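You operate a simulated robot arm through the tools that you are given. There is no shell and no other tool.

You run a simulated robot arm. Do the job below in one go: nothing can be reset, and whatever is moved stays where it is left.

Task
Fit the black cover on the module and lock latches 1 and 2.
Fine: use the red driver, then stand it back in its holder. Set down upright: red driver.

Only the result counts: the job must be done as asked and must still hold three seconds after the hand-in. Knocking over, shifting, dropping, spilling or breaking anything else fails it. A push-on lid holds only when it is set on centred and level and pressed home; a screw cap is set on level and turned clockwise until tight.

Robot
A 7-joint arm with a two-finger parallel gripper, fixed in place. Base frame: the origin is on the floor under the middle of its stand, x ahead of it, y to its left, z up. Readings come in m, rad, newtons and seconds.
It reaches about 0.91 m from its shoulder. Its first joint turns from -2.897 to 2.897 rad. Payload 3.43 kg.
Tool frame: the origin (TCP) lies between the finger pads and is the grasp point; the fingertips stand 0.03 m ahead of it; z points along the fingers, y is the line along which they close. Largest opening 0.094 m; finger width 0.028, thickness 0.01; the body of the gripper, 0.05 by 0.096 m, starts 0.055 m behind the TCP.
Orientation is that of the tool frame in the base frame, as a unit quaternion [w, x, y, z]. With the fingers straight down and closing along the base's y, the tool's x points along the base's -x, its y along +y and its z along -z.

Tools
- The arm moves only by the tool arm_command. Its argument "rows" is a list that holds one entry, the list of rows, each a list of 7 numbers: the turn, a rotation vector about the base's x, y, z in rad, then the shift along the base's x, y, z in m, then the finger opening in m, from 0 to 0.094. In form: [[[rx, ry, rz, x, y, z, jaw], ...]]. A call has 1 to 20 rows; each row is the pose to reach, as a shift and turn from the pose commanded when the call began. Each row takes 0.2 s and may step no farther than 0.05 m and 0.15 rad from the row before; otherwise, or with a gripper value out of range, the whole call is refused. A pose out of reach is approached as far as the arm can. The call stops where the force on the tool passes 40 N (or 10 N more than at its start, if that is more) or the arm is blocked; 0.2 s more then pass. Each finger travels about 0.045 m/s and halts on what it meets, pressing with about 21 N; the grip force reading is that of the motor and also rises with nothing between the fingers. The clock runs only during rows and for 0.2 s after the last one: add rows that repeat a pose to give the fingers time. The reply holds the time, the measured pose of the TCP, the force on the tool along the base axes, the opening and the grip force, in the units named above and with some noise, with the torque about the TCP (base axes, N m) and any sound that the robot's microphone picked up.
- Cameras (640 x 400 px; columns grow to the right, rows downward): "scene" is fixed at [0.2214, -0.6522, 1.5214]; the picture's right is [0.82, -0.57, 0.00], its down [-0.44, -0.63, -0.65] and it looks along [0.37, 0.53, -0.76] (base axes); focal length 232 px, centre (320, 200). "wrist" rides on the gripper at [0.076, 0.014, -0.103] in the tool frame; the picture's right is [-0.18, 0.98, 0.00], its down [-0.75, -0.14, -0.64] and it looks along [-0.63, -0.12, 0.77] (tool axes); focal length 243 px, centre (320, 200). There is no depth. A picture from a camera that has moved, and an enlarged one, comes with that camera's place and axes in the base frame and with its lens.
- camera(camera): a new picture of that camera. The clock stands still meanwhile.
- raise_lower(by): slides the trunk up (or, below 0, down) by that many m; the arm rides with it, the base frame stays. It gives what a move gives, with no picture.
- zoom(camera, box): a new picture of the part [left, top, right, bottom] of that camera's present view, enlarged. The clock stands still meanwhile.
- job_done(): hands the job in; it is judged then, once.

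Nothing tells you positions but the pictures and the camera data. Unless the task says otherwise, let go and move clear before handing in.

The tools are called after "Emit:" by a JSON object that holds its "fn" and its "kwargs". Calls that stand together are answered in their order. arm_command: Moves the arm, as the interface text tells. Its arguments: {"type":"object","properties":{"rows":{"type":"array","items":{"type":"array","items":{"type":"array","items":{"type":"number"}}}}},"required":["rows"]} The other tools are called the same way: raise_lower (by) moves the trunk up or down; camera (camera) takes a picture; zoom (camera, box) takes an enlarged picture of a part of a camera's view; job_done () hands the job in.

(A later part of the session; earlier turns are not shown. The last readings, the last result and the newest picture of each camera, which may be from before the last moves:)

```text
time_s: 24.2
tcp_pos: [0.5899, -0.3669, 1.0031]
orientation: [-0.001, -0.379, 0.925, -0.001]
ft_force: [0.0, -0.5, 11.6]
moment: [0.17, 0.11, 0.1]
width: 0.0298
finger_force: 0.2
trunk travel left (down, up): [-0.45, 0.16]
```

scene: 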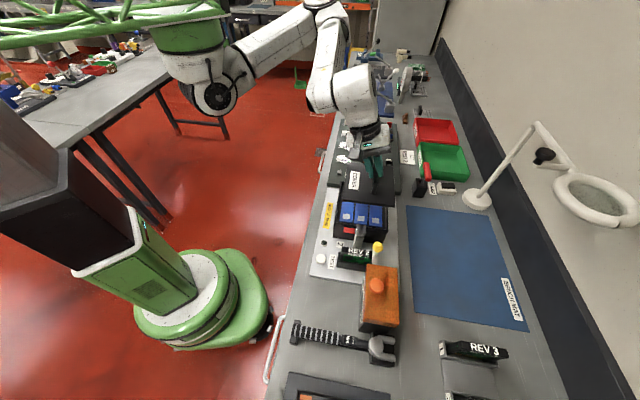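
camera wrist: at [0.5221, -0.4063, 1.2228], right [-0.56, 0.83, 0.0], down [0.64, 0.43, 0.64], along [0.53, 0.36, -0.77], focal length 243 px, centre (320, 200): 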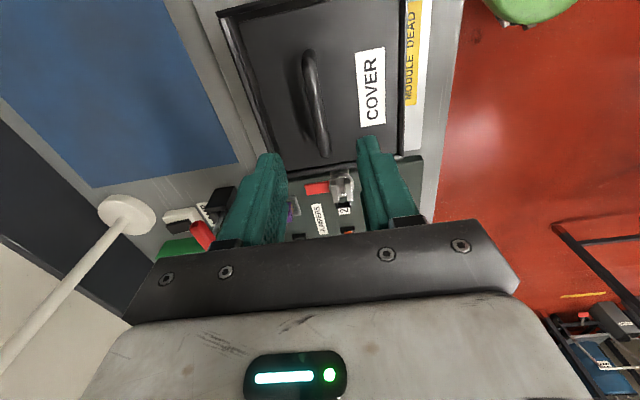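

Contact at about 12 N. I press a bit more to make sure it's fully home.

Emit:
{"fn": "arm_command", "kwargs": {"rows": [[[0, 0, 0, 0, 0, -0.0015, 0.03], [0, 0, 0, 0, 0, -0.003, 0.03], [0, 0, 0, 0, 0, -0.003, 0.03]]]}}

Emit:
{"fn": "zoom", "kwargs": {"camera": "scene", "box": [325, 165, 405, 240]}}

```text
time_s: 24.8
tcp_pos: [0.591, -0.369, 1.0036]
orientation: [0.0, -0.378, 0.926, -0.005]
ft_force: [-1.5, 5.4, 18.6]
moment: [0.49, 0.3, -0.04]
width: 0.0327
finger_force: 2.4
trunk travel left (down, up): [-0.45, 0.16]
stopped in row 3: the force on the tool passed its limit at 44 N (the readings are from after the stop); the commanded pose is now the measured one
```

```text
5.33 times, centred on (365, 202) of scene
camera zoom: at [0.2214, -0.6522, 1.5214], right [0.82, -0.57, 0.0], down [-0.44, -0.63, -0.65], along [0.37, 0.53, -0.76], focal length 1237 px, centre (80, 187)
```

zoom: 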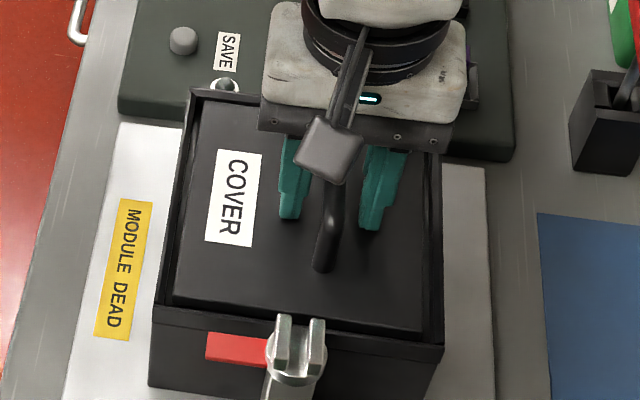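

The press reached 44 N, so the cover is home. I rise straight up and recheck the cover position.

Emit:
{"fn": "arm_command", "kwargs": {"rows": [[[0, 0, 0, 0, 0, 0.02, 0.0327], [0, 0, 0, 0, 0, 0.06, 0.033], [0, 0, 0, 0, 0, 0.1, 0.05], [0, 0, 0, 0, 0, 0.13, 0.07]]]}}

Emit:
{"fn": "zoom", "kwargs": {"camera": "scene", "box": [330, 208, 370, 233]}}

Emit:
{"fn": "zoom", "kwargs": {"camera": "scene", "box": [365, 215, 405, 240]}}

Emit:
{"fn": "zoom", "kwargs": {"camera": "scene", "box": [365, 178, 405, 203]}}

Emit:
{"fn": "zoom", "kwargs": {"camera": "wrist", "box": [200, 0, 440, 170]}}

```text
time_s: 25.8
tcp_pos: [0.5912, -0.3685, 1.1296]
orientation: [0.0, -0.38, 0.925, -0.003]
ft_force: [0.3, -0.4, -0.1]
moment: [0.02, -0.01, 0.0]
width: 0.0701
finger_force: 0.1
trunk travel left (down, up): [-0.45, 0.16]
```

```text
16.00 times, centred on (350, 220) of scene
camera zoom: at [0.2214, -0.6522, 1.5214], right [0.82, -0.57, 0.0], down [-0.44, -0.63, -0.65], along [0.37, 0.53, -0.76], focal length 3711 px, centre (-160, -128)
```

zoom: 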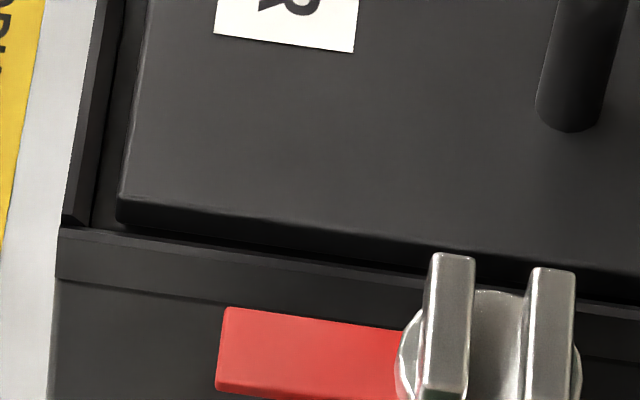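

```text
16.00 times, centred on (385, 228) of scene
camera zoom: at [0.2214, -0.6522, 1.5214], right [0.82, -0.57, 0.0], down [-0.44, -0.63, -0.65], along [0.37, 0.53, -0.76], focal length 3711 px, centre (-720, -240)
```

zoom: 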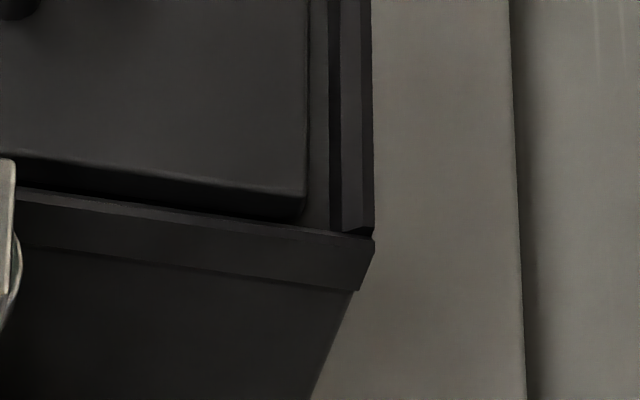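

```text
16.00 times, centred on (385, 190) of scene
camera zoom: at [0.2214, -0.6522, 1.5214], right [0.82, -0.57, 0.0], down [-0.44, -0.63, -0.65], along [0.37, 0.53, -0.76], focal length 3711 px, centre (-720, 352)
```

zoom: 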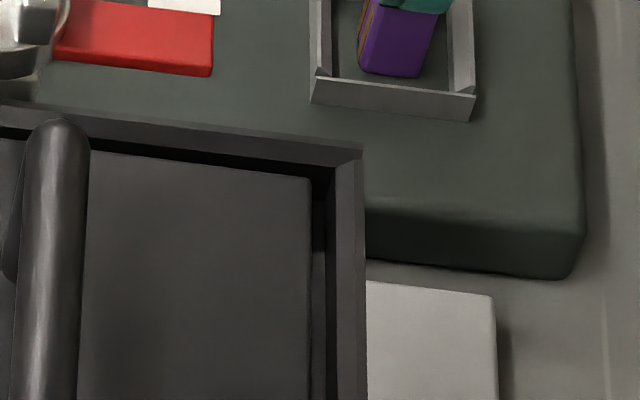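

```text
2.35 times, centred on (320, 85) of wrist
camera zoom: at [0.5261, -0.412, 1.2319], right [-0.56, 0.83, -0.01], down [0.63, 0.43, 0.64], along [0.54, 0.35, -0.77], focal length 571 px, centre (320, 471)
```

zoom: 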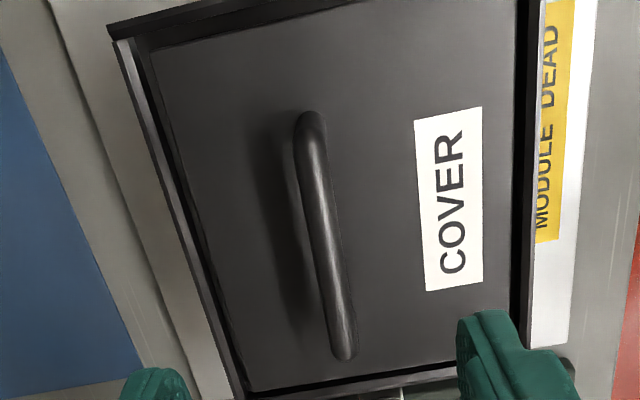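

The cover is centred and seated. Next I move over to the red T-handle driver to look at it from above.

Emit:
{"fn": "arm_command", "kwargs": {"rows": [[[0.001, 0.001, 0, 0.02, -0.001, 0.01, 0.07], [0.002, 0.002, 0, 0.065, -0.003, 0.01, 0.07], [0.003, 0.003, 0, 0.11, -0.005, 0.01, 0.07], [0.004, 0.004, 0, 0.155, -0.008, 0.01, 0.07], [0.004, 0.004, 0, 0.2, -0.01, 0.01, 0.07], [0.004, 0.004, 0, 0.245, -0.012, 0.01, 0.07], [0.004, 0.004, 0, 0.262, -0.013, 0.0, 0.07]]]}}

Emit:
{"fn": "camera", "kwargs": {"camera": "wrist"}}

Emit:
{"fn": "camera", "kwargs": {"camera": "scene"}}

```text
time_s: 27.4
tcp_pos: [0.854, -0.3801, 1.1314]
orientation: [0.0, -0.38, 0.925, -0.001]
ft_force: [-0.4, 0.8, 1.0]
moment: [-0.02, -0.01, 0.0]
width: 0.07
finger_force: 0.1
trunk travel left (down, up): [-0.45, 0.16]
```

```text
taken
camera wrist: at [0.7887, -0.4237, 1.2341], right [-0.56, 0.83, 0.0], down [0.64, 0.43, 0.64], along [0.53, 0.36, -0.77], focal length 243 px, centre (320, 200)
```

wrist: 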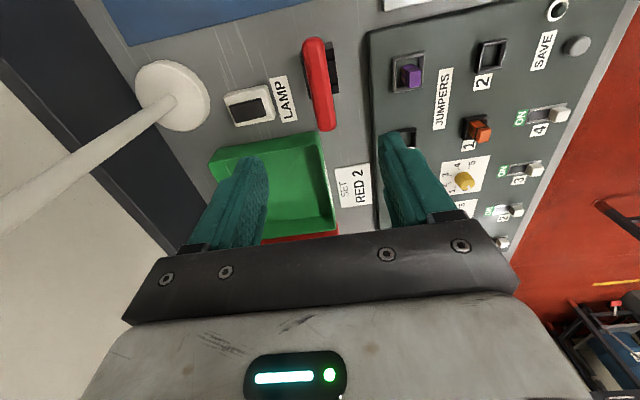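

```text
taken
```

scene: 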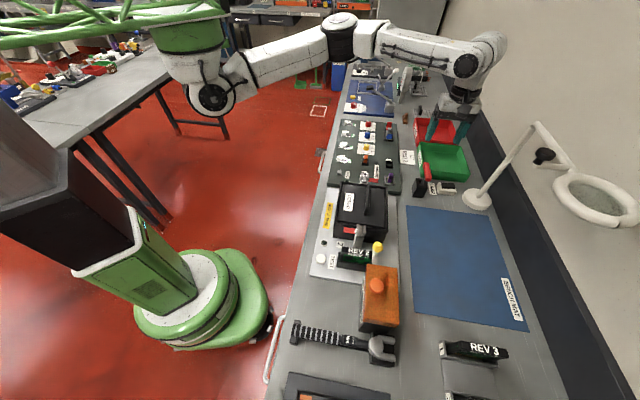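

The red handle is right below the hand. I'll zoom in for its exact line and the holder.

Emit:
{"fn": "zoom", "kwargs": {"camera": "wrist", "box": [270, 25, 370, 140]}}

Emit:
{"fn": "zoom", "kwargs": {"camera": "scene", "box": [405, 155, 455, 200]}}

```text
3.48 times, centred on (320, 82) of wrist
camera zoom: at [0.7887, -0.4237, 1.2341], right [-0.56, 0.83, 0.0], down [0.64, 0.43, 0.64], along [0.53, 0.36, -0.77], focal length 844 px, centre (320, 609)
```

zoom: 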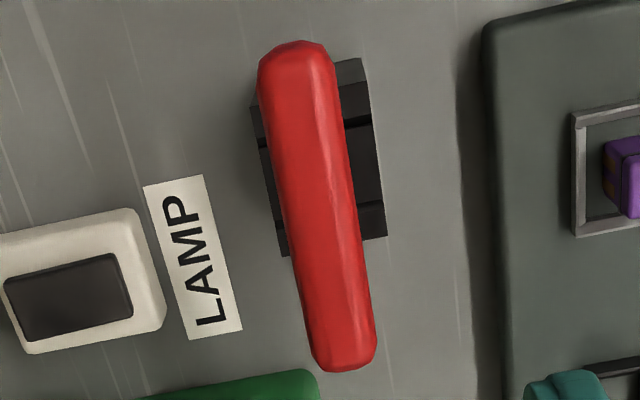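

```text
8.89 times, centred on (430, 178) of scene
camera zoom: at [0.2214, -0.6522, 1.5214], right [0.82, -0.57, 0.0], down [-0.44, -0.63, -0.65], along [0.37, 0.53, -0.76], focal length 2062 px, centre (-658, 400)
```

zoom: 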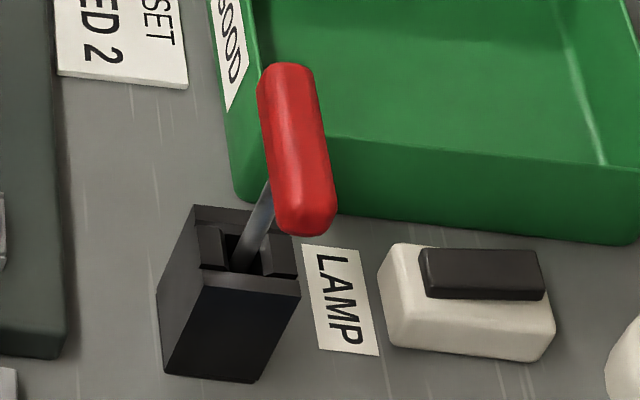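

The T-bar is centred near (0.842, -0.388, 0.996) over its holder, and the shank is vertical. I descend partway and check centring between the fingers before closing.

Emit:
{"fn": "arm_command", "kwargs": {"rows": [[[0, 0, 0.01, -0.006, -0.003, -0.03, 0.06], [0, 0, 0.01, -0.0115, -0.006, -0.06, 0.05], [0, 0, 0.01, -0.0115, -0.006, -0.09, 0.05], [0, 0, 0.01, -0.0115, -0.006, -0.105, 0.05]]]}}

Emit:
{"fn": "camera", "kwargs": {"camera": "wrist"}}

Emit:
{"fn": "zoom", "kwargs": {"camera": "scene", "box": [395, 110, 485, 200]}}

```text
time_s: 28.4
tcp_pos: [0.8417, -0.3886, 1.0267]
orientation: [0.0, -0.383, 0.924, -0.001]
ft_force: [0.4, 0.3, 0.4]
moment: [-0.05, 0.03, -0.01]
width: 0.05
finger_force: 0.0
trunk travel left (down, up): [-0.45, 0.16]
```

```text
taken
camera wrist: at [0.7773, -0.4317, 1.13], right [-0.57, 0.82, 0.0], down [0.63, 0.44, 0.64], along [0.53, 0.36, -0.77], focal length 243 px, centre (320, 200)
```

wrist: 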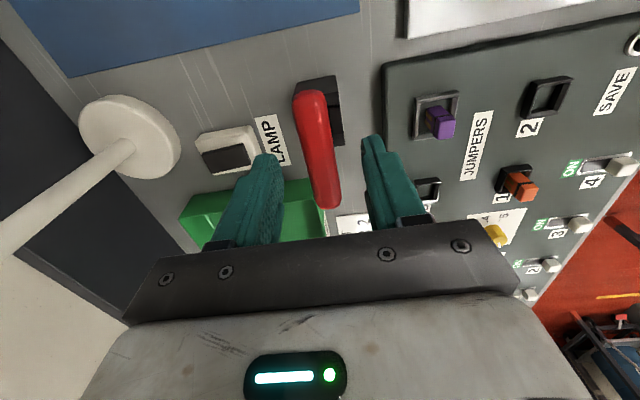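

```text
4.44 times, centred on (440, 155) of scene
camera zoom: at [0.2214, -0.6522, 1.5214], right [0.82, -0.57, 0.0], down [-0.44, -0.63, -0.65], along [0.37, 0.53, -0.76], focal length 1031 px, centre (-213, 400)
```

zoom: 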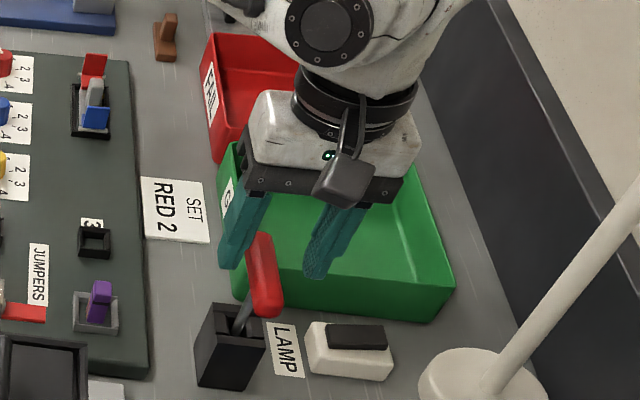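

The handle looks nearly centred between the fingertips. I'll zoom in to measure the residual offset.

Emit:
{"fn": "zoom", "kwargs": {"camera": "wrist", "box": [250, 80, 390, 220]}}

```text
2.86 times, centred on (320, 150) of wrist
camera zoom: at [0.7773, -0.4317, 1.13], right [-0.57, 0.82, 0.0], down [0.63, 0.44, 0.64], along [0.53, 0.36, -0.77], focal length 693 px, centre (320, 343)
```

zoom: 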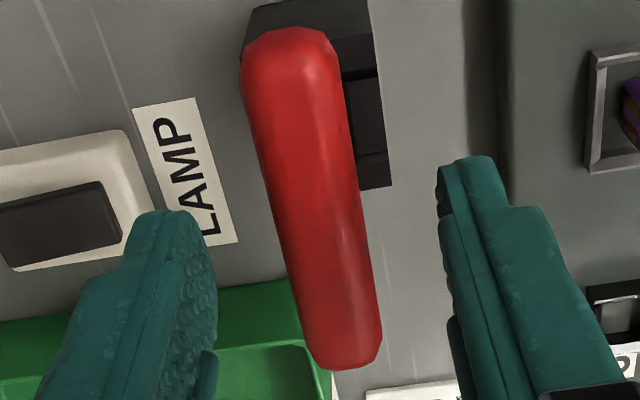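

The handle is centred within half a millimetre. I go down the last 36 mm and close on the bar.

Emit:
{"fn": "arm_command", "kwargs": {"rows": [[[0, 0, -0.015, -0.0002, 0.0002, -0.018, 0.05], [0, 0, -0.015, -0.0002, 0.0002, -0.0356, 0.05], [0, 0, -0.015, -0.0002, 0.0002, -0.0356, 0.035], [0, 0, -0.015, -0.0002, 0.0002, -0.0356, 0.022], [0, 0, -0.015, -0.0002, 0.0002, -0.0356, 0.01], [0, 0, -0.015, -0.0002, 0.0002, -0.0356, 0.0], [0, 0, -0.015, -0.0002, 0.0002, -0.0356, 0.0]]]}}

Emit:
{"fn": "camera", "kwargs": {"camera": "wrist"}}

Emit:
{"fn": "zoom", "kwargs": {"camera": "scene", "box": [395, 130, 475, 200]}}

```text
time_s: 30.0
tcp_pos: [0.8409, -0.3866, 0.9927]
orientation: [0.0, -0.377, 0.926, -0.001]
ft_force: [-1.0, 0.0, -0.2]
moment: [-0.01, -0.02, 0.0]
width: 0.0239
finger_force: 21.3
trunk travel left (down, up): [-0.45, 0.16]
```

```text
taken
camera wrist: at [0.7761, -0.4301, 1.0938], right [-0.55, 0.83, 0.0], down [0.64, 0.43, 0.64], along [0.53, 0.35, -0.77], focal length 243 px, centre (320, 200)
```

wrist: 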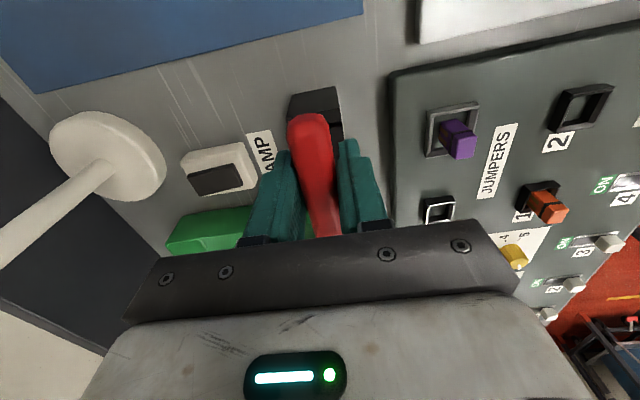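

```text
5.71 times, centred on (435, 165) of scene
camera zoom: at [0.2214, -0.6522, 1.5214], right [0.82, -0.57, 0.0], down [-0.44, -0.63, -0.65], along [0.37, 0.53, -0.76], focal length 1326 px, centre (-337, 400)
```

zoom: 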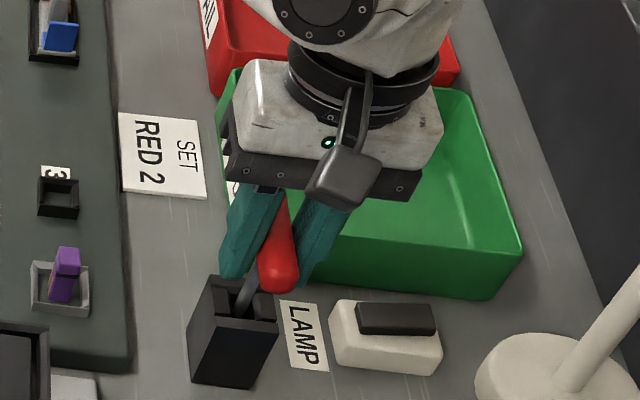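

Gripped at 23.9 mm. I note this pose (0.8413, -0.3878, 0.993) for the return, then lift the driver straight up.

Emit:
{"fn": "arm_command", "kwargs": {"rows": [[[0, 0, 0, 0, 0, 0.01, 0.0], [0, 0, 0, 0, 0, 0.025, 0.0], [0, 0, 0, 0, 0, 0.05, 0.0], [0, 0, 0, 0, 0, 0.08, 0.0], [0, 0, 0, 0, 0, 0.11, 0.0], [0, 0, 0, 0, 0, 0.13, 0.0]]]}}

Emit:
{"fn": "camera", "kwargs": {"camera": "wrist"}}

Emit:
{"fn": "zoom", "kwargs": {"camera": "scene", "box": [400, 90, 500, 200]}}

```text
time_s: 31.4
tcp_pos: [0.841, -0.3888, 1.1203]
orientation: [-0.001, -0.377, 0.926, 0.0]
ft_force: [-0.4, 0.1, -2.3]
moment: [-0.02, -0.02, 0.03]
width: 0.0241
finger_force: 21.2
trunk travel left (down, up): [-0.45, 0.16]
```

```text
taken
camera wrist: at [0.7761, -0.4318, 1.2227], right [-0.55, 0.83, 0.0], down [0.64, 0.43, 0.64], along [0.53, 0.35, -0.77], focal length 243 px, centre (320, 200)
```

wrist: 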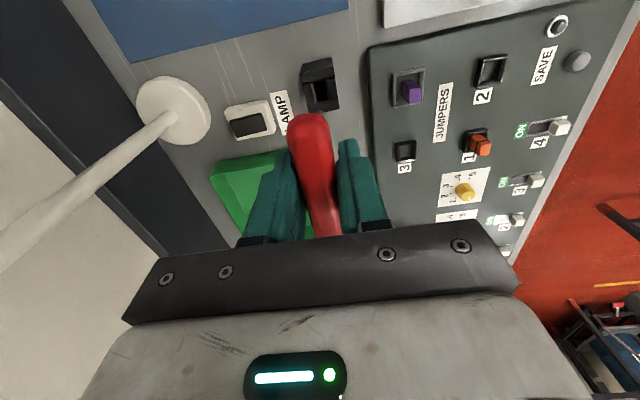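

```text
3.64 times, centred on (450, 145) of scene
camera zoom: at [0.2214, -0.6522, 1.5214], right [0.82, -0.57, 0.0], down [-0.44, -0.63, -0.65], along [0.37, 0.53, -0.76], focal length 844 px, centre (-153, 400)
```

zoom: 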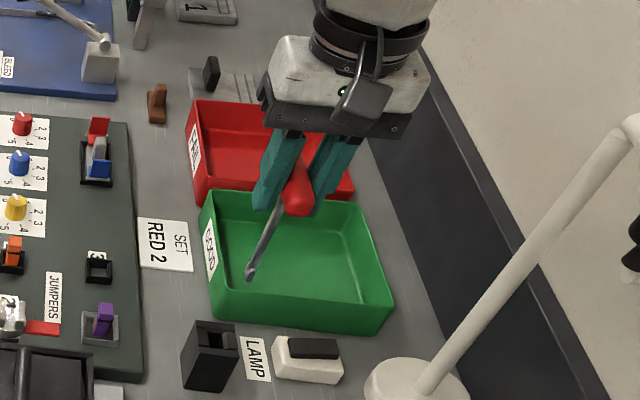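

The driver is free and its holder hasn't moved. I'll zoom in on the blade tip and the holder.

Emit:
{"fn": "zoom", "kwargs": {"camera": "scene", "box": [455, 135, 495, 170]}}

Emit:
{"fn": "zoom", "kwargs": {"camera": "scene", "box": [408, 172, 448, 202]}}

Emit:
{"fn": "zoom", "kwargs": {"camera": "wrist", "box": [280, 40, 360, 130]}}

```text
11.43 times, centred on (475, 152) of scene
camera zoom: at [0.2214, -0.6522, 1.5214], right [0.82, -0.57, 0.0], down [-0.44, -0.63, -0.65], along [0.37, 0.53, -0.76], focal length 2651 px, centre (-1451, 743)
```

zoom: 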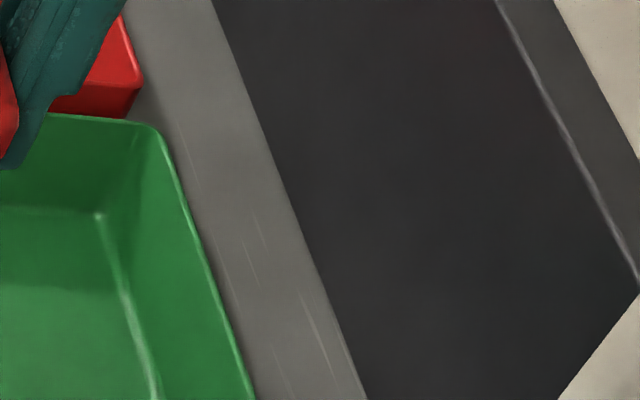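

```text
13.33 times, centred on (428, 187) of scene
camera zoom: at [0.2214, -0.6522, 1.5214], right [0.82, -0.57, 0.0], down [-0.44, -0.63, -0.65], along [0.37, 0.53, -0.76], focal length 3093 px, centre (-1120, 373)
```

zoom: 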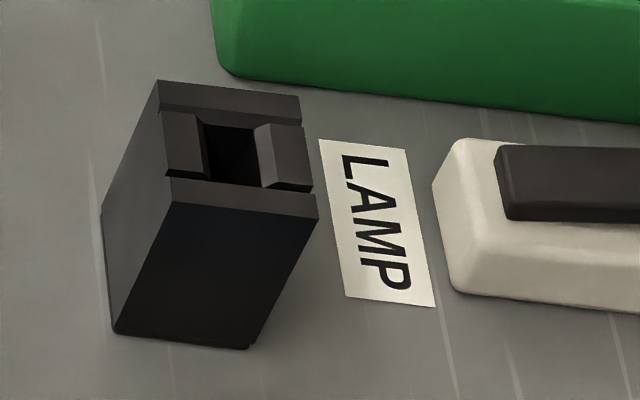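

```text
4.44 times, centred on (320, 85) of wrist
camera zoom: at [0.7761, -0.4318, 1.2227], right [-0.55, 0.83, 0.0], down [0.64, 0.43, 0.64], along [0.53, 0.35, -0.77], focal length 1078 px, centre (320, 711)
```

zoom: 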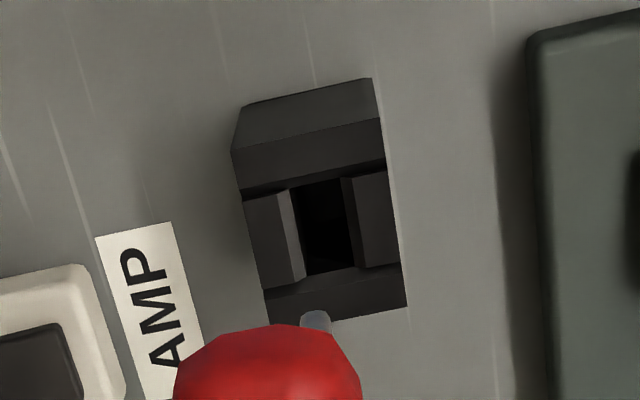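

Emit:
{"fn": "zoom", "kwargs": {"camera": "scene", "box": [415, 140, 455, 175]}}

Emit:
{"fn": "zoom", "kwargs": {"camera": "scene", "box": [423, 158, 439, 170]}}

```text
11.43 times, centred on (435, 158) of scene
camera zoom: at [0.2214, -0.6522, 1.5214], right [0.82, -0.57, 0.0], down [-0.44, -0.63, -0.65], along [0.37, 0.53, -0.76], focal length 2651 px, centre (-994, 686)
```

zoom: 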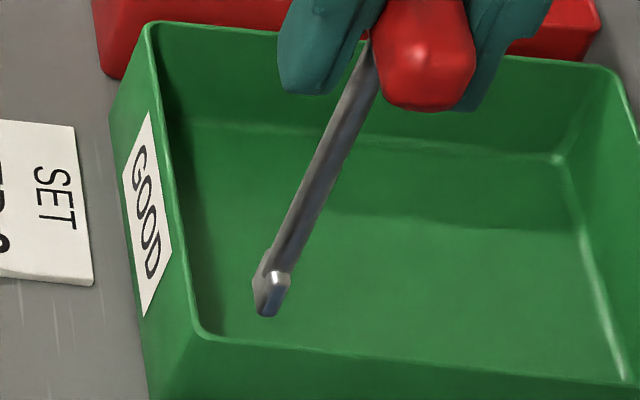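

```text
16.00 times, centred on (431, 164) of scene
camera zoom: at [0.2214, -0.6522, 1.5214], right [0.82, -0.57, 0.0], down [-0.44, -0.63, -0.65], along [0.37, 0.53, -0.76], focal length 3711 px, centre (-1456, 776)
```

zoom: 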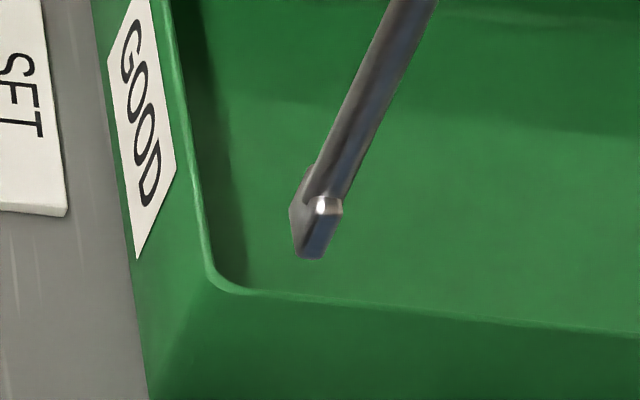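

The blade is a flat bar in line with the T-handle, about 102 mm below the TCP, and it should fit between the latch fins. I'll take precise views of both latch heads from the scene camera.

Emit:
{"fn": "zoom", "kwargs": {"camera": "scene", "box": [342, 218, 374, 242]}}

Emit:
{"fn": "zoom", "kwargs": {"camera": "scene", "box": [350, 165, 382, 189]}}

```text
16.00 times, centred on (358, 230) of scene
camera zoom: at [0.2214, -0.6522, 1.5214], right [0.82, -0.57, 0.0], down [-0.44, -0.63, -0.65], along [0.37, 0.53, -0.76], focal length 3711 px, centre (-288, -280)
```

zoom: 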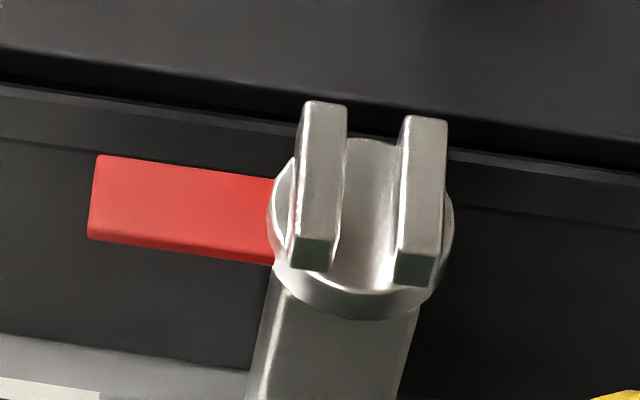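

```text
16.00 times, centred on (366, 177) of scene
camera zoom: at [0.2214, -0.6522, 1.5214], right [0.82, -0.57, 0.0], down [-0.44, -0.63, -0.65], along [0.37, 0.53, -0.76], focal length 3711 px, centre (-416, 568)
```

zoom: 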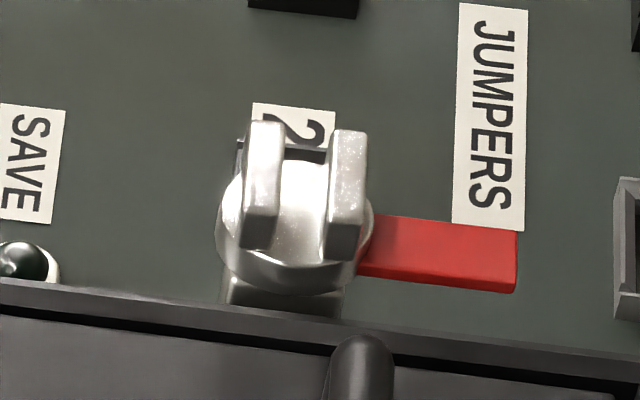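

Latch 2's slot centre is near (0.509, -0.432) with fin tops at z≈1.0, and the slot runs along the bench. I raise the driver and carry it above latch 2.

Emit:
{"fn": "arm_command", "kwargs": {"rows": [[[0, 0, 0, 0, 0, 0.037, 0.0], [0, 0, 0.002, -0.0474, -0.0063, 0.037, 0.0], [0, 0, 0.004, -0.0949, -0.0127, 0.037, 0.0], [0, 0, 0.006, -0.1423, -0.019, 0.037, 0.0], [0, 0, 0.008, -0.1898, -0.0253, 0.037, 0.0], [0, 0, 0.01, -0.2372, -0.0316, 0.037, 0.0], [0, 0, 0.01, -0.2847, -0.038, 0.037, 0.0], [0, 0, 0.01, -0.3321, -0.0443, 0.037, 0.0], [0, 0, 0.01, -0.3321, -0.0443, 0.037, 0.0]]]}}

Emit:
{"fn": "camera", "kwargs": {"camera": "scene"}}

Emit:
{"fn": "camera", "kwargs": {"camera": "wrist"}}

Emit:
{"fn": "zoom", "kwargs": {"camera": "scene", "box": [330, 190, 390, 245]}}

```text
time_s: 33.4
tcp_pos: [0.5057, -0.4321, 1.1595]
orientation: [0.0, -0.381, 0.925, 0.0]
ft_force: [0.2, -0.3, -0.7]
moment: [0.02, 0.01, 0.02]
width: 0.024
finger_force: 20.9
trunk travel left (down, up): [-0.45, 0.16]
```

```text
taken
```

scene: 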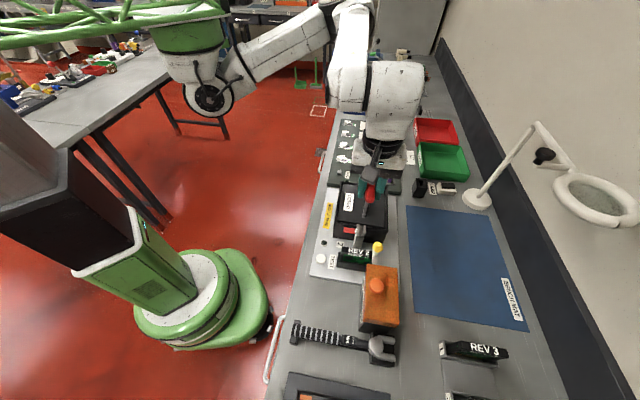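

```text
taken
camera wrist: at [0.4412, -0.4754, 1.261], right [-0.56, 0.83, 0.0], down [0.63, 0.43, 0.64], along [0.53, 0.36, -0.77], focal length 243 px, centre (320, 200)
```

wrist: 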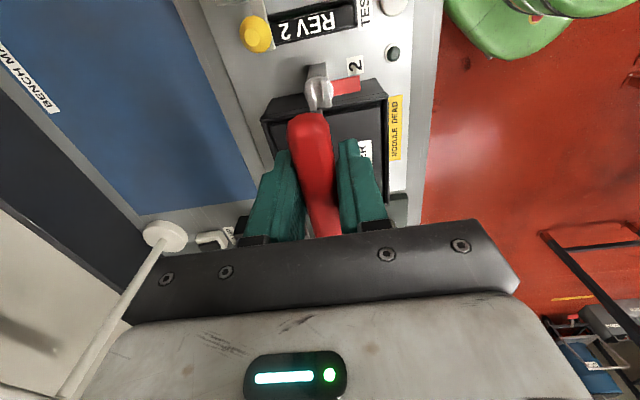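

```text
7.27 times, centred on (360, 218) of scene
camera zoom: at [0.2214, -0.6522, 1.5214], right [0.82, -0.57, 0.0], down [-0.44, -0.63, -0.65], along [0.37, 0.53, -0.76], focal length 1687 px, centre (29, 73)
```

zoom: 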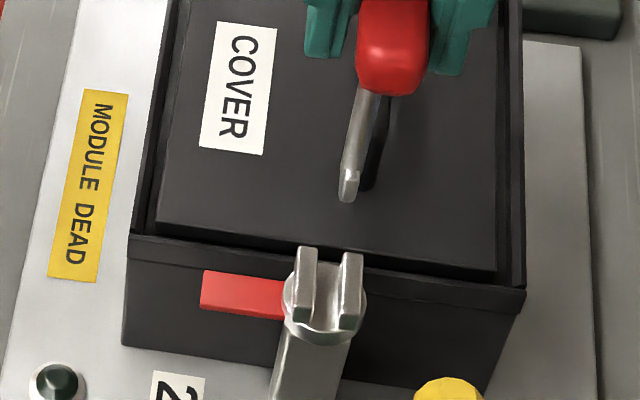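

The driver is above latch 2. I'll zoom in to compare the blade with the slot.

Emit:
{"fn": "zoom", "kwargs": {"camera": "scene", "box": [350, 200, 374, 222]}}

Emit:
{"fn": "zoom", "kwargs": {"camera": "wrist", "box": [280, 40, 380, 130]}}

```text
16.00 times, centred on (362, 211) of scene
camera zoom: at [0.2214, -0.6522, 1.5214], right [0.82, -0.57, 0.0], down [-0.44, -0.63, -0.65], along [0.37, 0.53, -0.76], focal length 3711 px, centre (-352, 24)
```

zoom: 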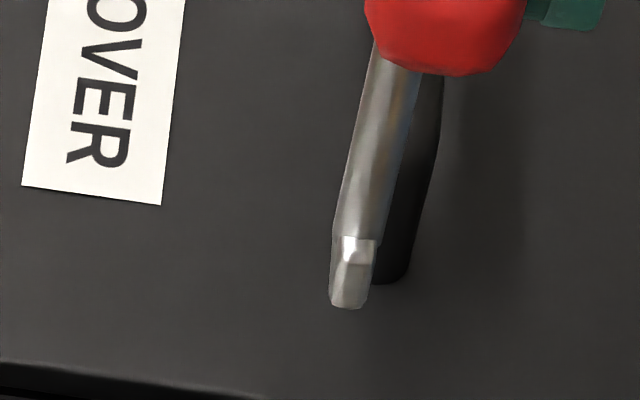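

```text
4.44 times, centred on (330, 85) of wrist
camera zoom: at [0.4412, -0.4754, 1.261], right [-0.56, 0.83, 0.0], down [0.63, 0.43, 0.64], along [0.53, 0.36, -0.77], focal length 1078 px, centre (276, 711)
```

zoom: 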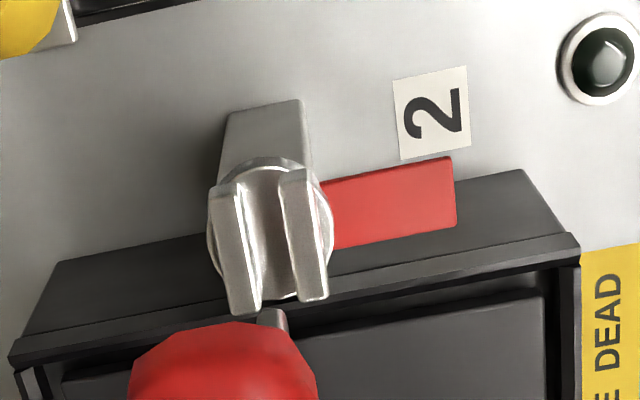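

Both views agree that the blade needs about +1.5 mm toward the wall to be centred on the slot. I shift, lower to just above the fins and look again.

Emit:
{"fn": "arm_command", "kwargs": {"rows": [[[0, 0, 0, 0.0011, -0.0011, -0.02, 0.0], [0, 0, 0, 0.0011, -0.0011, -0.04, 0.0], [0, 0, 0, 0.0011, -0.0011, -0.05, 0.0], [0, 0, 0, 0.0011, -0.0011, -0.05, 0.0]]]}}

Emit:
{"fn": "zoom", "kwargs": {"camera": "scene", "box": [342, 214, 374, 238]}}

Emit:
{"fn": "zoom", "kwargs": {"camera": "wrist", "box": [270, 20, 370, 130]}}

```text
time_s: 34.4
tcp_pos: [0.5092, -0.4334, 1.1073]
orientation: [-0.001, -0.381, 0.924, 0.0]
ft_force: [-0.2, 0.2, -1.0]
moment: [0.03, -0.01, -0.01]
width: 0.0242
finger_force: 20.8
trunk travel left (down, up): [-0.45, 0.16]
```

```text
16.00 times, centred on (358, 226) of scene
camera zoom: at [0.2214, -0.6522, 1.5214], right [0.82, -0.57, 0.0], down [-0.44, -0.63, -0.65], along [0.37, 0.53, -0.76], focal length 3711 px, centre (-288, -216)
```

zoom: 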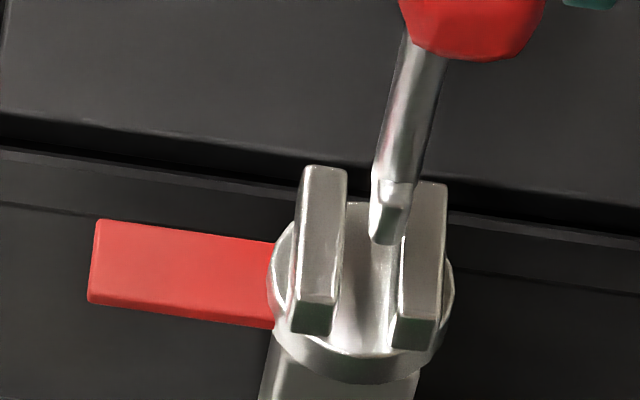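

```text
3.64 times, centred on (320, 75) of wrist
camera zoom: at [0.4444, -0.4767, 1.21], right [-0.56, 0.83, 0.0], down [0.63, 0.43, 0.64], along [0.53, 0.36, -0.77], focal length 882 px, centre (320, 654)
```

zoom: 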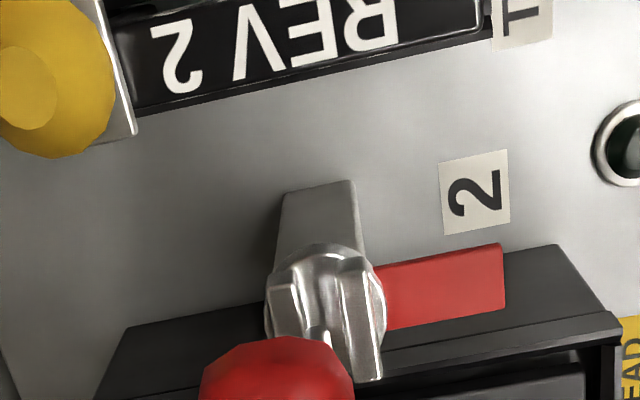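

The blade looks within about a millimetre of the slot centre. I make a −0.8 mm correction and lower gently, watching the force.

Emit:
{"fn": "arm_command", "kwargs": {"rows": [[[0, 0, 0, -0.0006, 0.0006, 0.0, 0.0], [0, 0, 0, -0.0006, 0.0006, -0.004, 0.0], [0, 0, 0, -0.0006, 0.0006, -0.008, 0.0], [0, 0, 0, -0.0006, 0.0006, -0.012, 0.0], [0, 0, 0, -0.0006, 0.0006, -0.012, 0.0]]]}}

Emit:
{"fn": "zoom", "kwargs": {"camera": "scene", "box": [342, 214, 374, 238]}}

Emit:
{"fn": "zoom", "kwargs": {"camera": "wrist", "box": [270, 20, 370, 130]}}

```text
time_s: 35.6
tcp_pos: [0.5099, -0.4325, 1.097]
orientation: [-0.001, -0.381, 0.925, 0.0]
ft_force: [-0.5, 0.2, -1.0]
moment: [0.0, -0.01, 0.0]
width: 0.0242
finger_force: 20.8
trunk travel left (down, up): [-0.45, 0.16]
```

```text
16.00 times, centred on (358, 226) of scene
camera zoom: at [0.2214, -0.6522, 1.5214], right [0.82, -0.57, 0.0], down [-0.44, -0.63, -0.65], along [0.37, 0.53, -0.76], focal length 3711 px, centre (-288, -216)
```

zoom: 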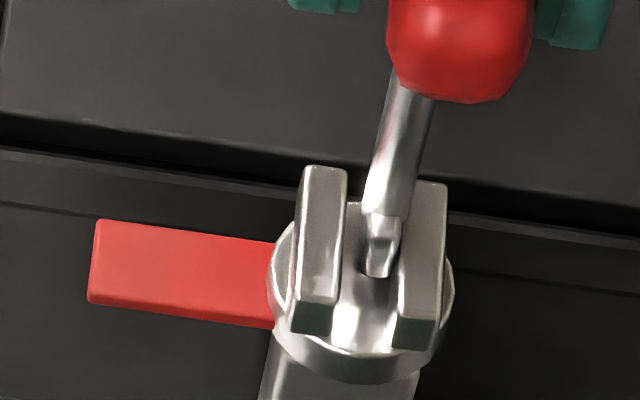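

```text
3.64 times, centred on (320, 75) of wrist
camera zoom: at [0.4453, -0.4757, 1.198], right [-0.56, 0.83, 0.0], down [0.63, 0.43, 0.64], along [0.53, 0.36, -0.77], focal length 882 px, centre (320, 654)
```

zoom: 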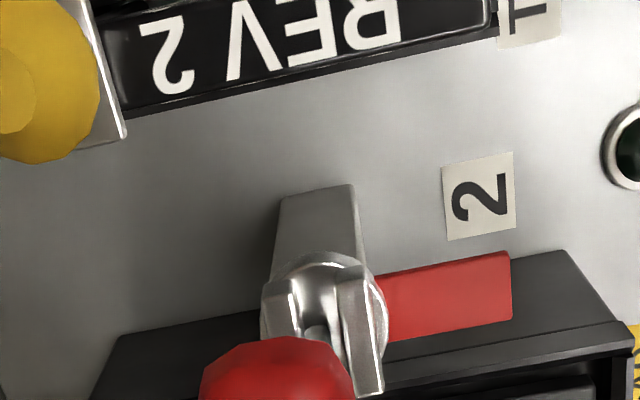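

The blade is entering between the fins with no contact force. I continue down until it touches the slot floor.

Emit:
{"fn": "arm_command", "kwargs": {"rows": [[[0, 0, 0, 0, 0, -0.003, 0.0], [0, 0, 0, 0, 0, -0.006, 0.0], [0, 0, 0, 0, 0, -0.009, 0.0], [0, 0, 0, 0, 0, -0.009, 0.0]]]}}

Emit:
{"fn": "zoom", "kwargs": {"camera": "scene", "box": [342, 214, 374, 238]}}

Emit:
{"fn": "zoom", "kwargs": {"camera": "wrist", "box": [270, 20, 370, 130]}}

```text
time_s: 36.6
tcp_pos: [0.5089, -0.4318, 1.0874]
orientation: [0.0, -0.382, 0.924, -0.001]
ft_force: [-0.3, 0.0, 16.5]
moment: [-0.06, 0.04, 0.02]
width: 0.0244
finger_force: 20.7
trunk travel left (down, up): [-0.45, 0.16]
```

```text
16.00 times, centred on (358, 226) of scene
camera zoom: at [0.2214, -0.6522, 1.5214], right [0.82, -0.57, 0.0], down [-0.44, -0.63, -0.65], along [0.37, 0.53, -0.76], focal length 3711 px, centre (-288, -216)
```

zoom: 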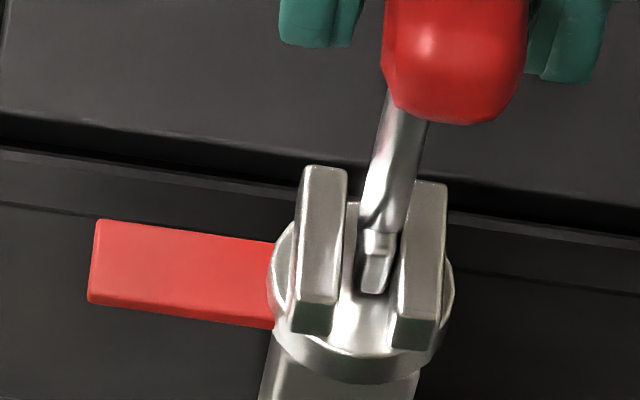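

```text
3.64 times, centred on (320, 75) of wrist
camera zoom: at [0.445, -0.4756, 1.1895], right [-0.56, 0.83, 0.0], down [0.63, 0.43, 0.64], along [0.53, 0.36, -0.77], focal length 882 px, centre (320, 654)
```

zoom: 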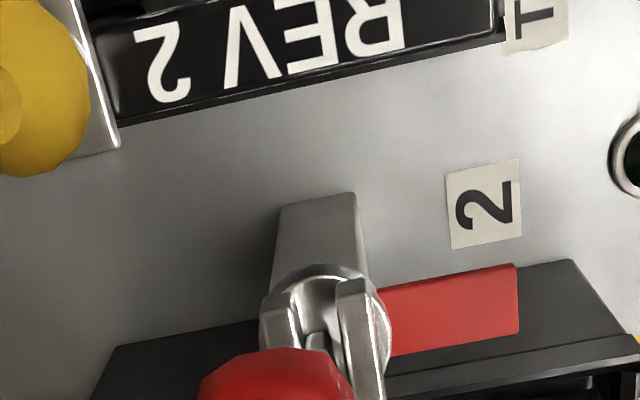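

The blade is on the slot floor at 16.5 N but sits about 2 mm toward the wall-side fin. I lift slightly and centre it before turning.

Emit:
{"fn": "arm_command", "kwargs": {"rows": [[[0, 0, 0, 0, 0, 0.0035, 0.0], [0, 0, 0, -0.0012, 0.0001, 0.0035, 0.0], [0, 0, 0, -0.0023, 0.0002, 0.0035, 0.0], [0, 0, 0, -0.0023, 0.0002, 0.0025, 0.0], [0, 0, 0, -0.0023, 0.0002, 0.0025, 0.0]]]}}

Emit:
{"fn": "zoom", "kwargs": {"camera": "scene", "box": [342, 214, 374, 238]}}

Emit:
{"fn": "zoom", "kwargs": {"camera": "wrist", "box": [290, 50, 350, 120]}}

```text
time_s: 37.8
tcp_pos: [0.5072, -0.4317, 1.0889]
orientation: [-0.001, -0.381, 0.925, -0.001]
ft_force: [-0.5, 0.2, -1.4]
moment: [0.05, 0.03, 0.02]
width: 0.024
finger_force: 21.6
trunk travel left (down, up): [-0.45, 0.16]
```

```text
16.00 times, centred on (358, 226) of scene
camera zoom: at [0.2214, -0.6522, 1.5214], right [0.82, -0.57, 0.0], down [-0.44, -0.63, -0.65], along [0.37, 0.53, -0.76], focal length 3711 px, centre (-288, -216)
```

zoom: 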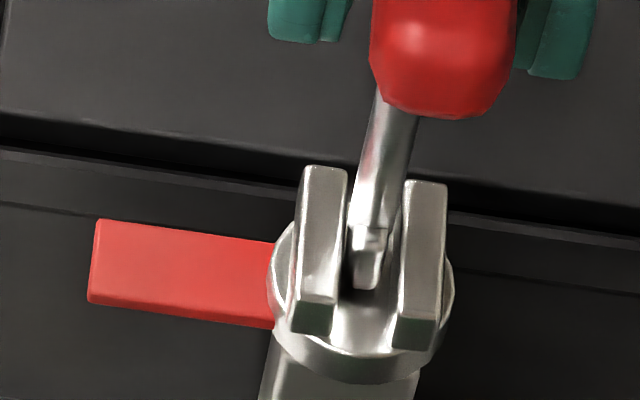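

```text
5.71 times, centred on (320, 85) of wrist
camera zoom: at [0.443, -0.4751, 1.1916], right [-0.56, 0.83, 0.0], down [0.63, 0.43, 0.64], along [0.53, 0.36, -0.77], focal length 1386 px, centre (320, 857)
```

zoom: 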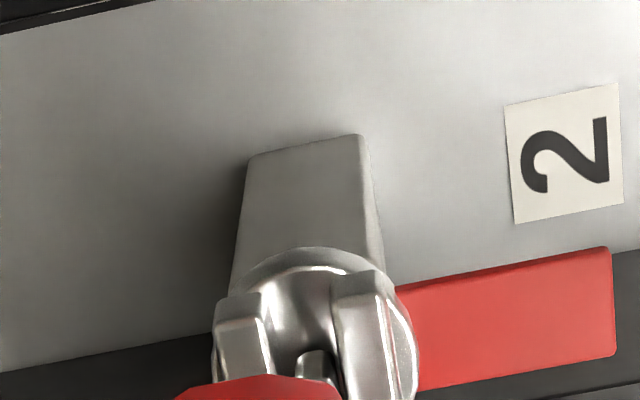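

The blade is centred in the slot and 2–3 mm off the floor. Now I start turning clockwise (seen from above) in small steps, checking forces and the tab.

Emit:
{"fn": "arm_command", "kwargs": {"rows": [[[0, 0, -0.1, 0, 0, 0, 0.0], [0, 0, -0.2, 0, 0, 0, 0.0], [0, 0, -0.3, 0, 0, 0, 0.0], [0, 0, -0.4, 0, 0, 0, 0.0], [0, 0, -0.5, 0, 0, 0, 0.0], [0, 0, -0.6, 0, 0, 0, 0.0]]]}}

Emit:
{"fn": "zoom", "kwargs": {"camera": "scene", "box": [334, 200, 390, 242]}}

Emit:
{"fn": "camera", "kwargs": {"camera": "wrist"}}

```text
time_s: 39.2
tcp_pos: [0.5065, -0.4316, 1.089]
orientation: [-0.001, -0.09, 0.996, -0.002]
ft_force: [-0.4, 0.8, -2.3]
moment: [0.01, -0.02, 0.03]
width: 0.0239
finger_force: 20.6
trunk travel left (down, up): [-0.45, 0.16]
```

```text
9.52 times, centred on (362, 221) of scene
camera zoom: at [0.2214, -0.6522, 1.5214], right [0.82, -0.57, 0.0], down [-0.44, -0.63, -0.65], along [0.37, 0.53, -0.76], focal length 2209 px, centre (-80, 0)
```

zoom: 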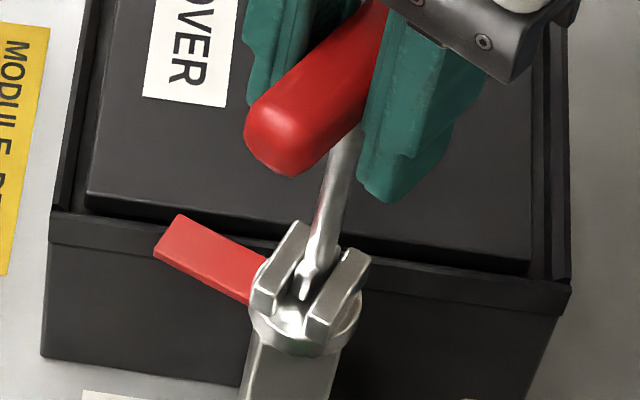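

```text
taken
camera wrist: at [0.4295, -0.4313, 1.1919], right [0.01, 1.0, 0.0], down [0.77, 0.0, 0.64], along [0.64, 0.0, -0.77], focal length 243 px, centre (320, 200)
```

wrist: 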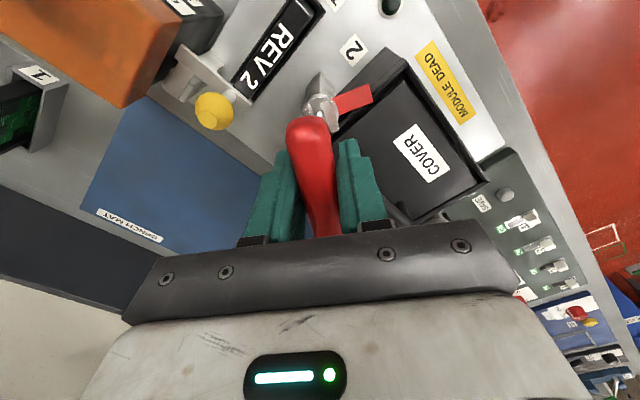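

The latch is turning and the tab is swinging over the rim toward the cover with low torque. I continue.

Emit:
{"fn": "arm_command", "kwargs": {"rows": [[[0, 0, -0.1, 0, 0, 0, 0.0], [0, 0, -0.2, 0, 0, 0, 0.0], [0, 0, -0.3, 0, 0, 0, 0.0], [0, 0, -0.4, 0, 0, 0, 0.0], [0, 0, -0.5, 0, 0, 0, 0.0], [0, 0, -0.6, 0, 0, 0, 0.0]]]}}

Emit:
{"fn": "zoom", "kwargs": {"camera": "scene", "box": [334, 200, 390, 242]}}

```text
time_s: 40.6
tcp_pos: [0.507, -0.4319, 1.0887]
orientation: [0.0, 0.208, 0.978, 0.0]
ft_force: [1.2, 1.0, -2.6]
moment: [0.13, -0.1, 0.07]
width: 0.0239
finger_force: 21.5
trunk travel left (down, up): [-0.45, 0.16]
```

```text
9.52 times, centred on (362, 221) of scene
camera zoom: at [0.2214, -0.6522, 1.5214], right [0.82, -0.57, 0.0], down [-0.44, -0.63, -0.65], along [0.37, 0.53, -0.76], focal length 2209 px, centre (-80, 0)
```

zoom: 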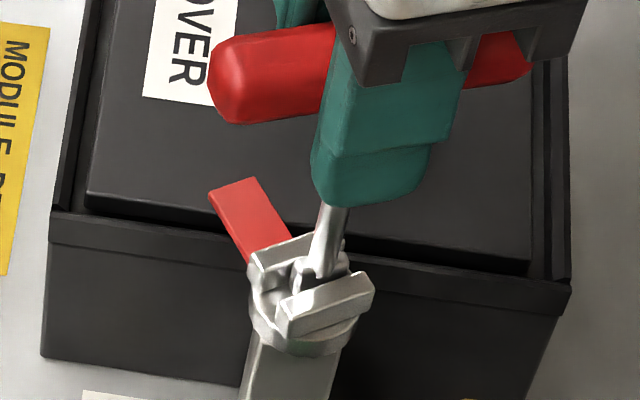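

The tab is now over the cover. I continue to the end, watching the torque for the stop.

Emit:
{"fn": "arm_command", "kwargs": {"rows": [[[0, 0, -0.1, 0, 0, 0, 0.0], [0, 0, -0.2, 0, 0, 0, 0.0], [0, 0, -0.3, 0, 0, 0, 0.0], [0, 0, -0.4, 0, 0, 0, 0.0], [0, 0, -0.5, 0, 0, 0, 0.0]]]}}

Emit:
{"fn": "zoom", "kwargs": {"camera": "scene", "box": [334, 200, 390, 242]}}

Emit:
{"fn": "camera", "kwargs": {"camera": "wrist"}}

```text
time_s: 41.8
tcp_pos: [0.5066, -0.4315, 1.0886]
orientation: [-0.001, 0.444, 0.896, 0.0]
ft_force: [1.2, 2.8, -0.4]
moment: [0.28, -0.08, 0.06]
width: 0.024
finger_force: 21.0
trunk travel left (down, up): [-0.45, 0.16]
```

```text
9.52 times, centred on (362, 221) of scene
camera zoom: at [0.2214, -0.6522, 1.5214], right [0.82, -0.57, 0.0], down [-0.44, -0.63, -0.65], along [0.37, 0.53, -0.76], focal length 2209 px, centre (-80, 0)
```

zoom: 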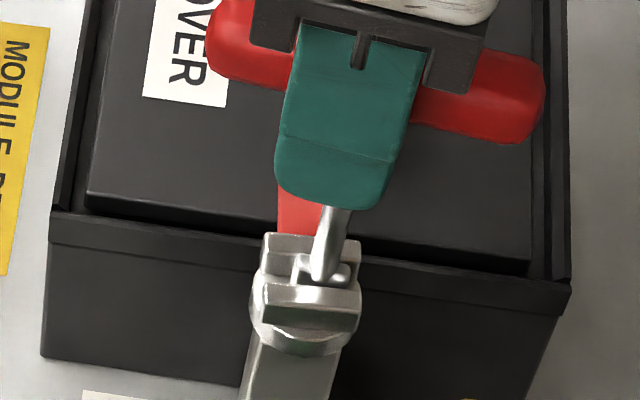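

```text
taken
camera wrist: at [0.4718, -0.3621, 1.1911], right [0.89, 0.45, 0.0], down [0.35, -0.69, 0.64], along [0.29, -0.57, -0.77], focal length 243 px, centre (320, 200)
```

wrist: 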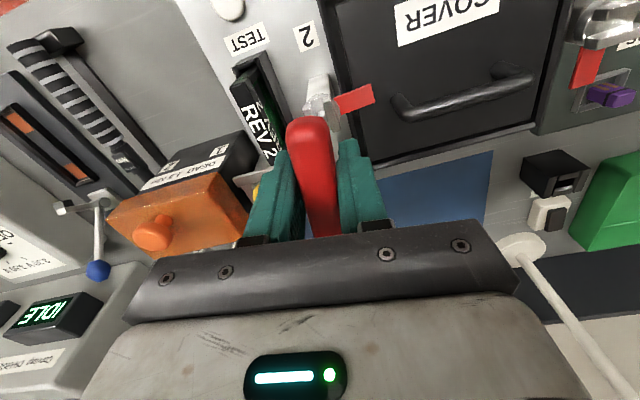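

Emit:
{"fn": "zoom", "kwargs": {"camera": "wrist", "box": [280, 50, 400, 150]}}

Emit:
{"fn": "zoom", "kwargs": {"camera": "scene", "box": [342, 212, 374, 238]}}

```text
4.00 times, centred on (340, 100) of wrist
camera zoom: at [0.4718, -0.3621, 1.1911], right [0.89, 0.45, 0.0], down [0.35, -0.69, 0.64], along [0.29, -0.57, -0.77], focal length 970 px, centre (240, 600)
```

zoom: 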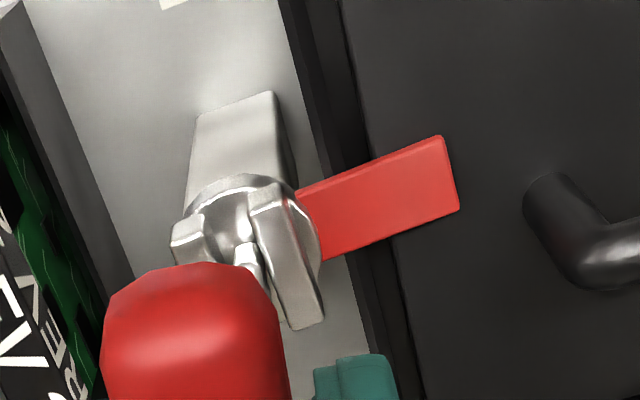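

```text
15.38 times, centred on (358, 225) of scene
camera zoom: at [0.2214, -0.6522, 1.5214], right [0.82, -0.57, 0.0], down [-0.44, -0.63, -0.65], along [0.37, 0.53, -0.76], focal length 3569 px, centre (-265, -185)
```

zoom: 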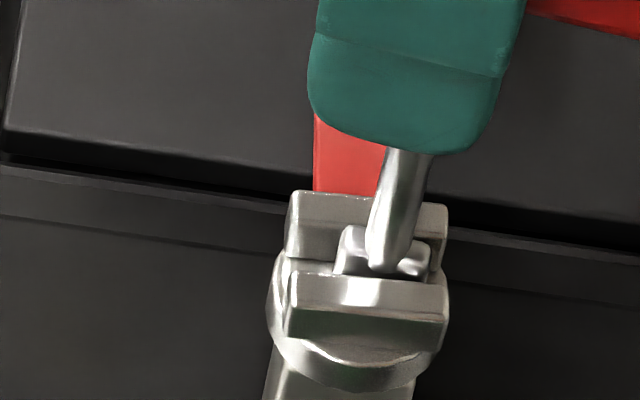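

The tab is about 3–4° short of pointing straight over the cover. I turn a bit more until it meets its stop.

Emit:
{"fn": "arm_command", "kwargs": {"rows": [[[0, 0, -0.05, 0, 0, 0, 0.0], [0, 0, -0.1, 0, 0, 0, 0.0], [0, 0, -0.1, 0, 0, 0, 0.0]]]}}

Emit:
{"fn": "zoom", "kwargs": {"camera": "wrist", "box": [280, 50, 400, 150]}}

Emit:
{"fn": "zoom", "kwargs": {"camera": "scene", "box": [342, 212, 374, 238]}}

```text
time_s: 42.6
tcp_pos: [0.5074, -0.4312, 1.0899]
orientation: [0.0, 0.487, 0.873, 0.001]
ft_force: [0.3, 5.7, -0.2]
moment: [0.44, 0.08, 0.36]
width: 0.0242
finger_force: 21.4
trunk travel left (down, up): [-0.45, 0.16]
```

```text
4.00 times, centred on (340, 100) of wrist
camera zoom: at [0.4792, -0.3592, 1.1911], right [0.93, 0.36, 0.0], down [0.28, -0.72, 0.64], along [0.23, -0.6, -0.77], focal length 970 px, centre (240, 600)
```

zoom: 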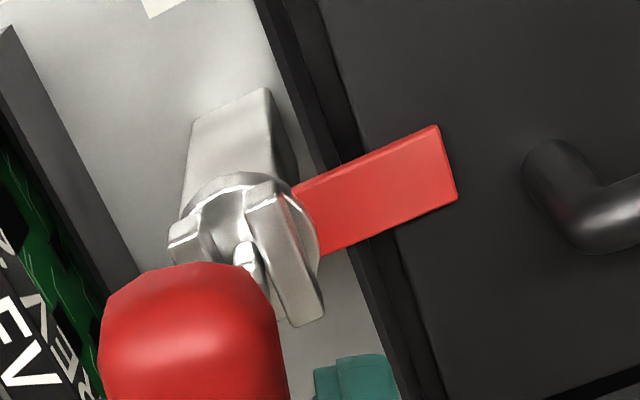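

```text
15.38 times, centred on (358, 225) of scene
camera zoom: at [0.2214, -0.6522, 1.5214], right [0.82, -0.57, 0.0], down [-0.44, -0.63, -0.65], along [0.37, 0.53, -0.76], focal length 3569 px, centre (-265, -185)
```

zoom: 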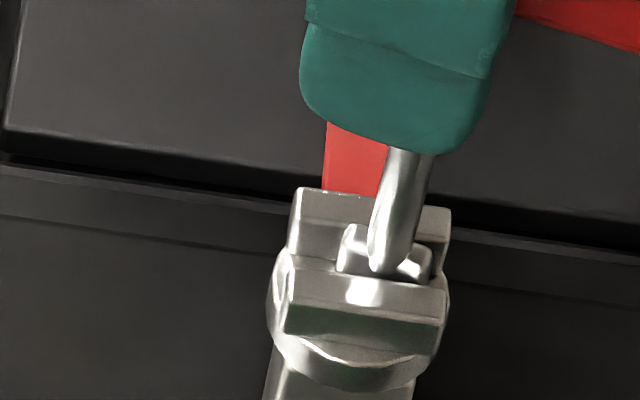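

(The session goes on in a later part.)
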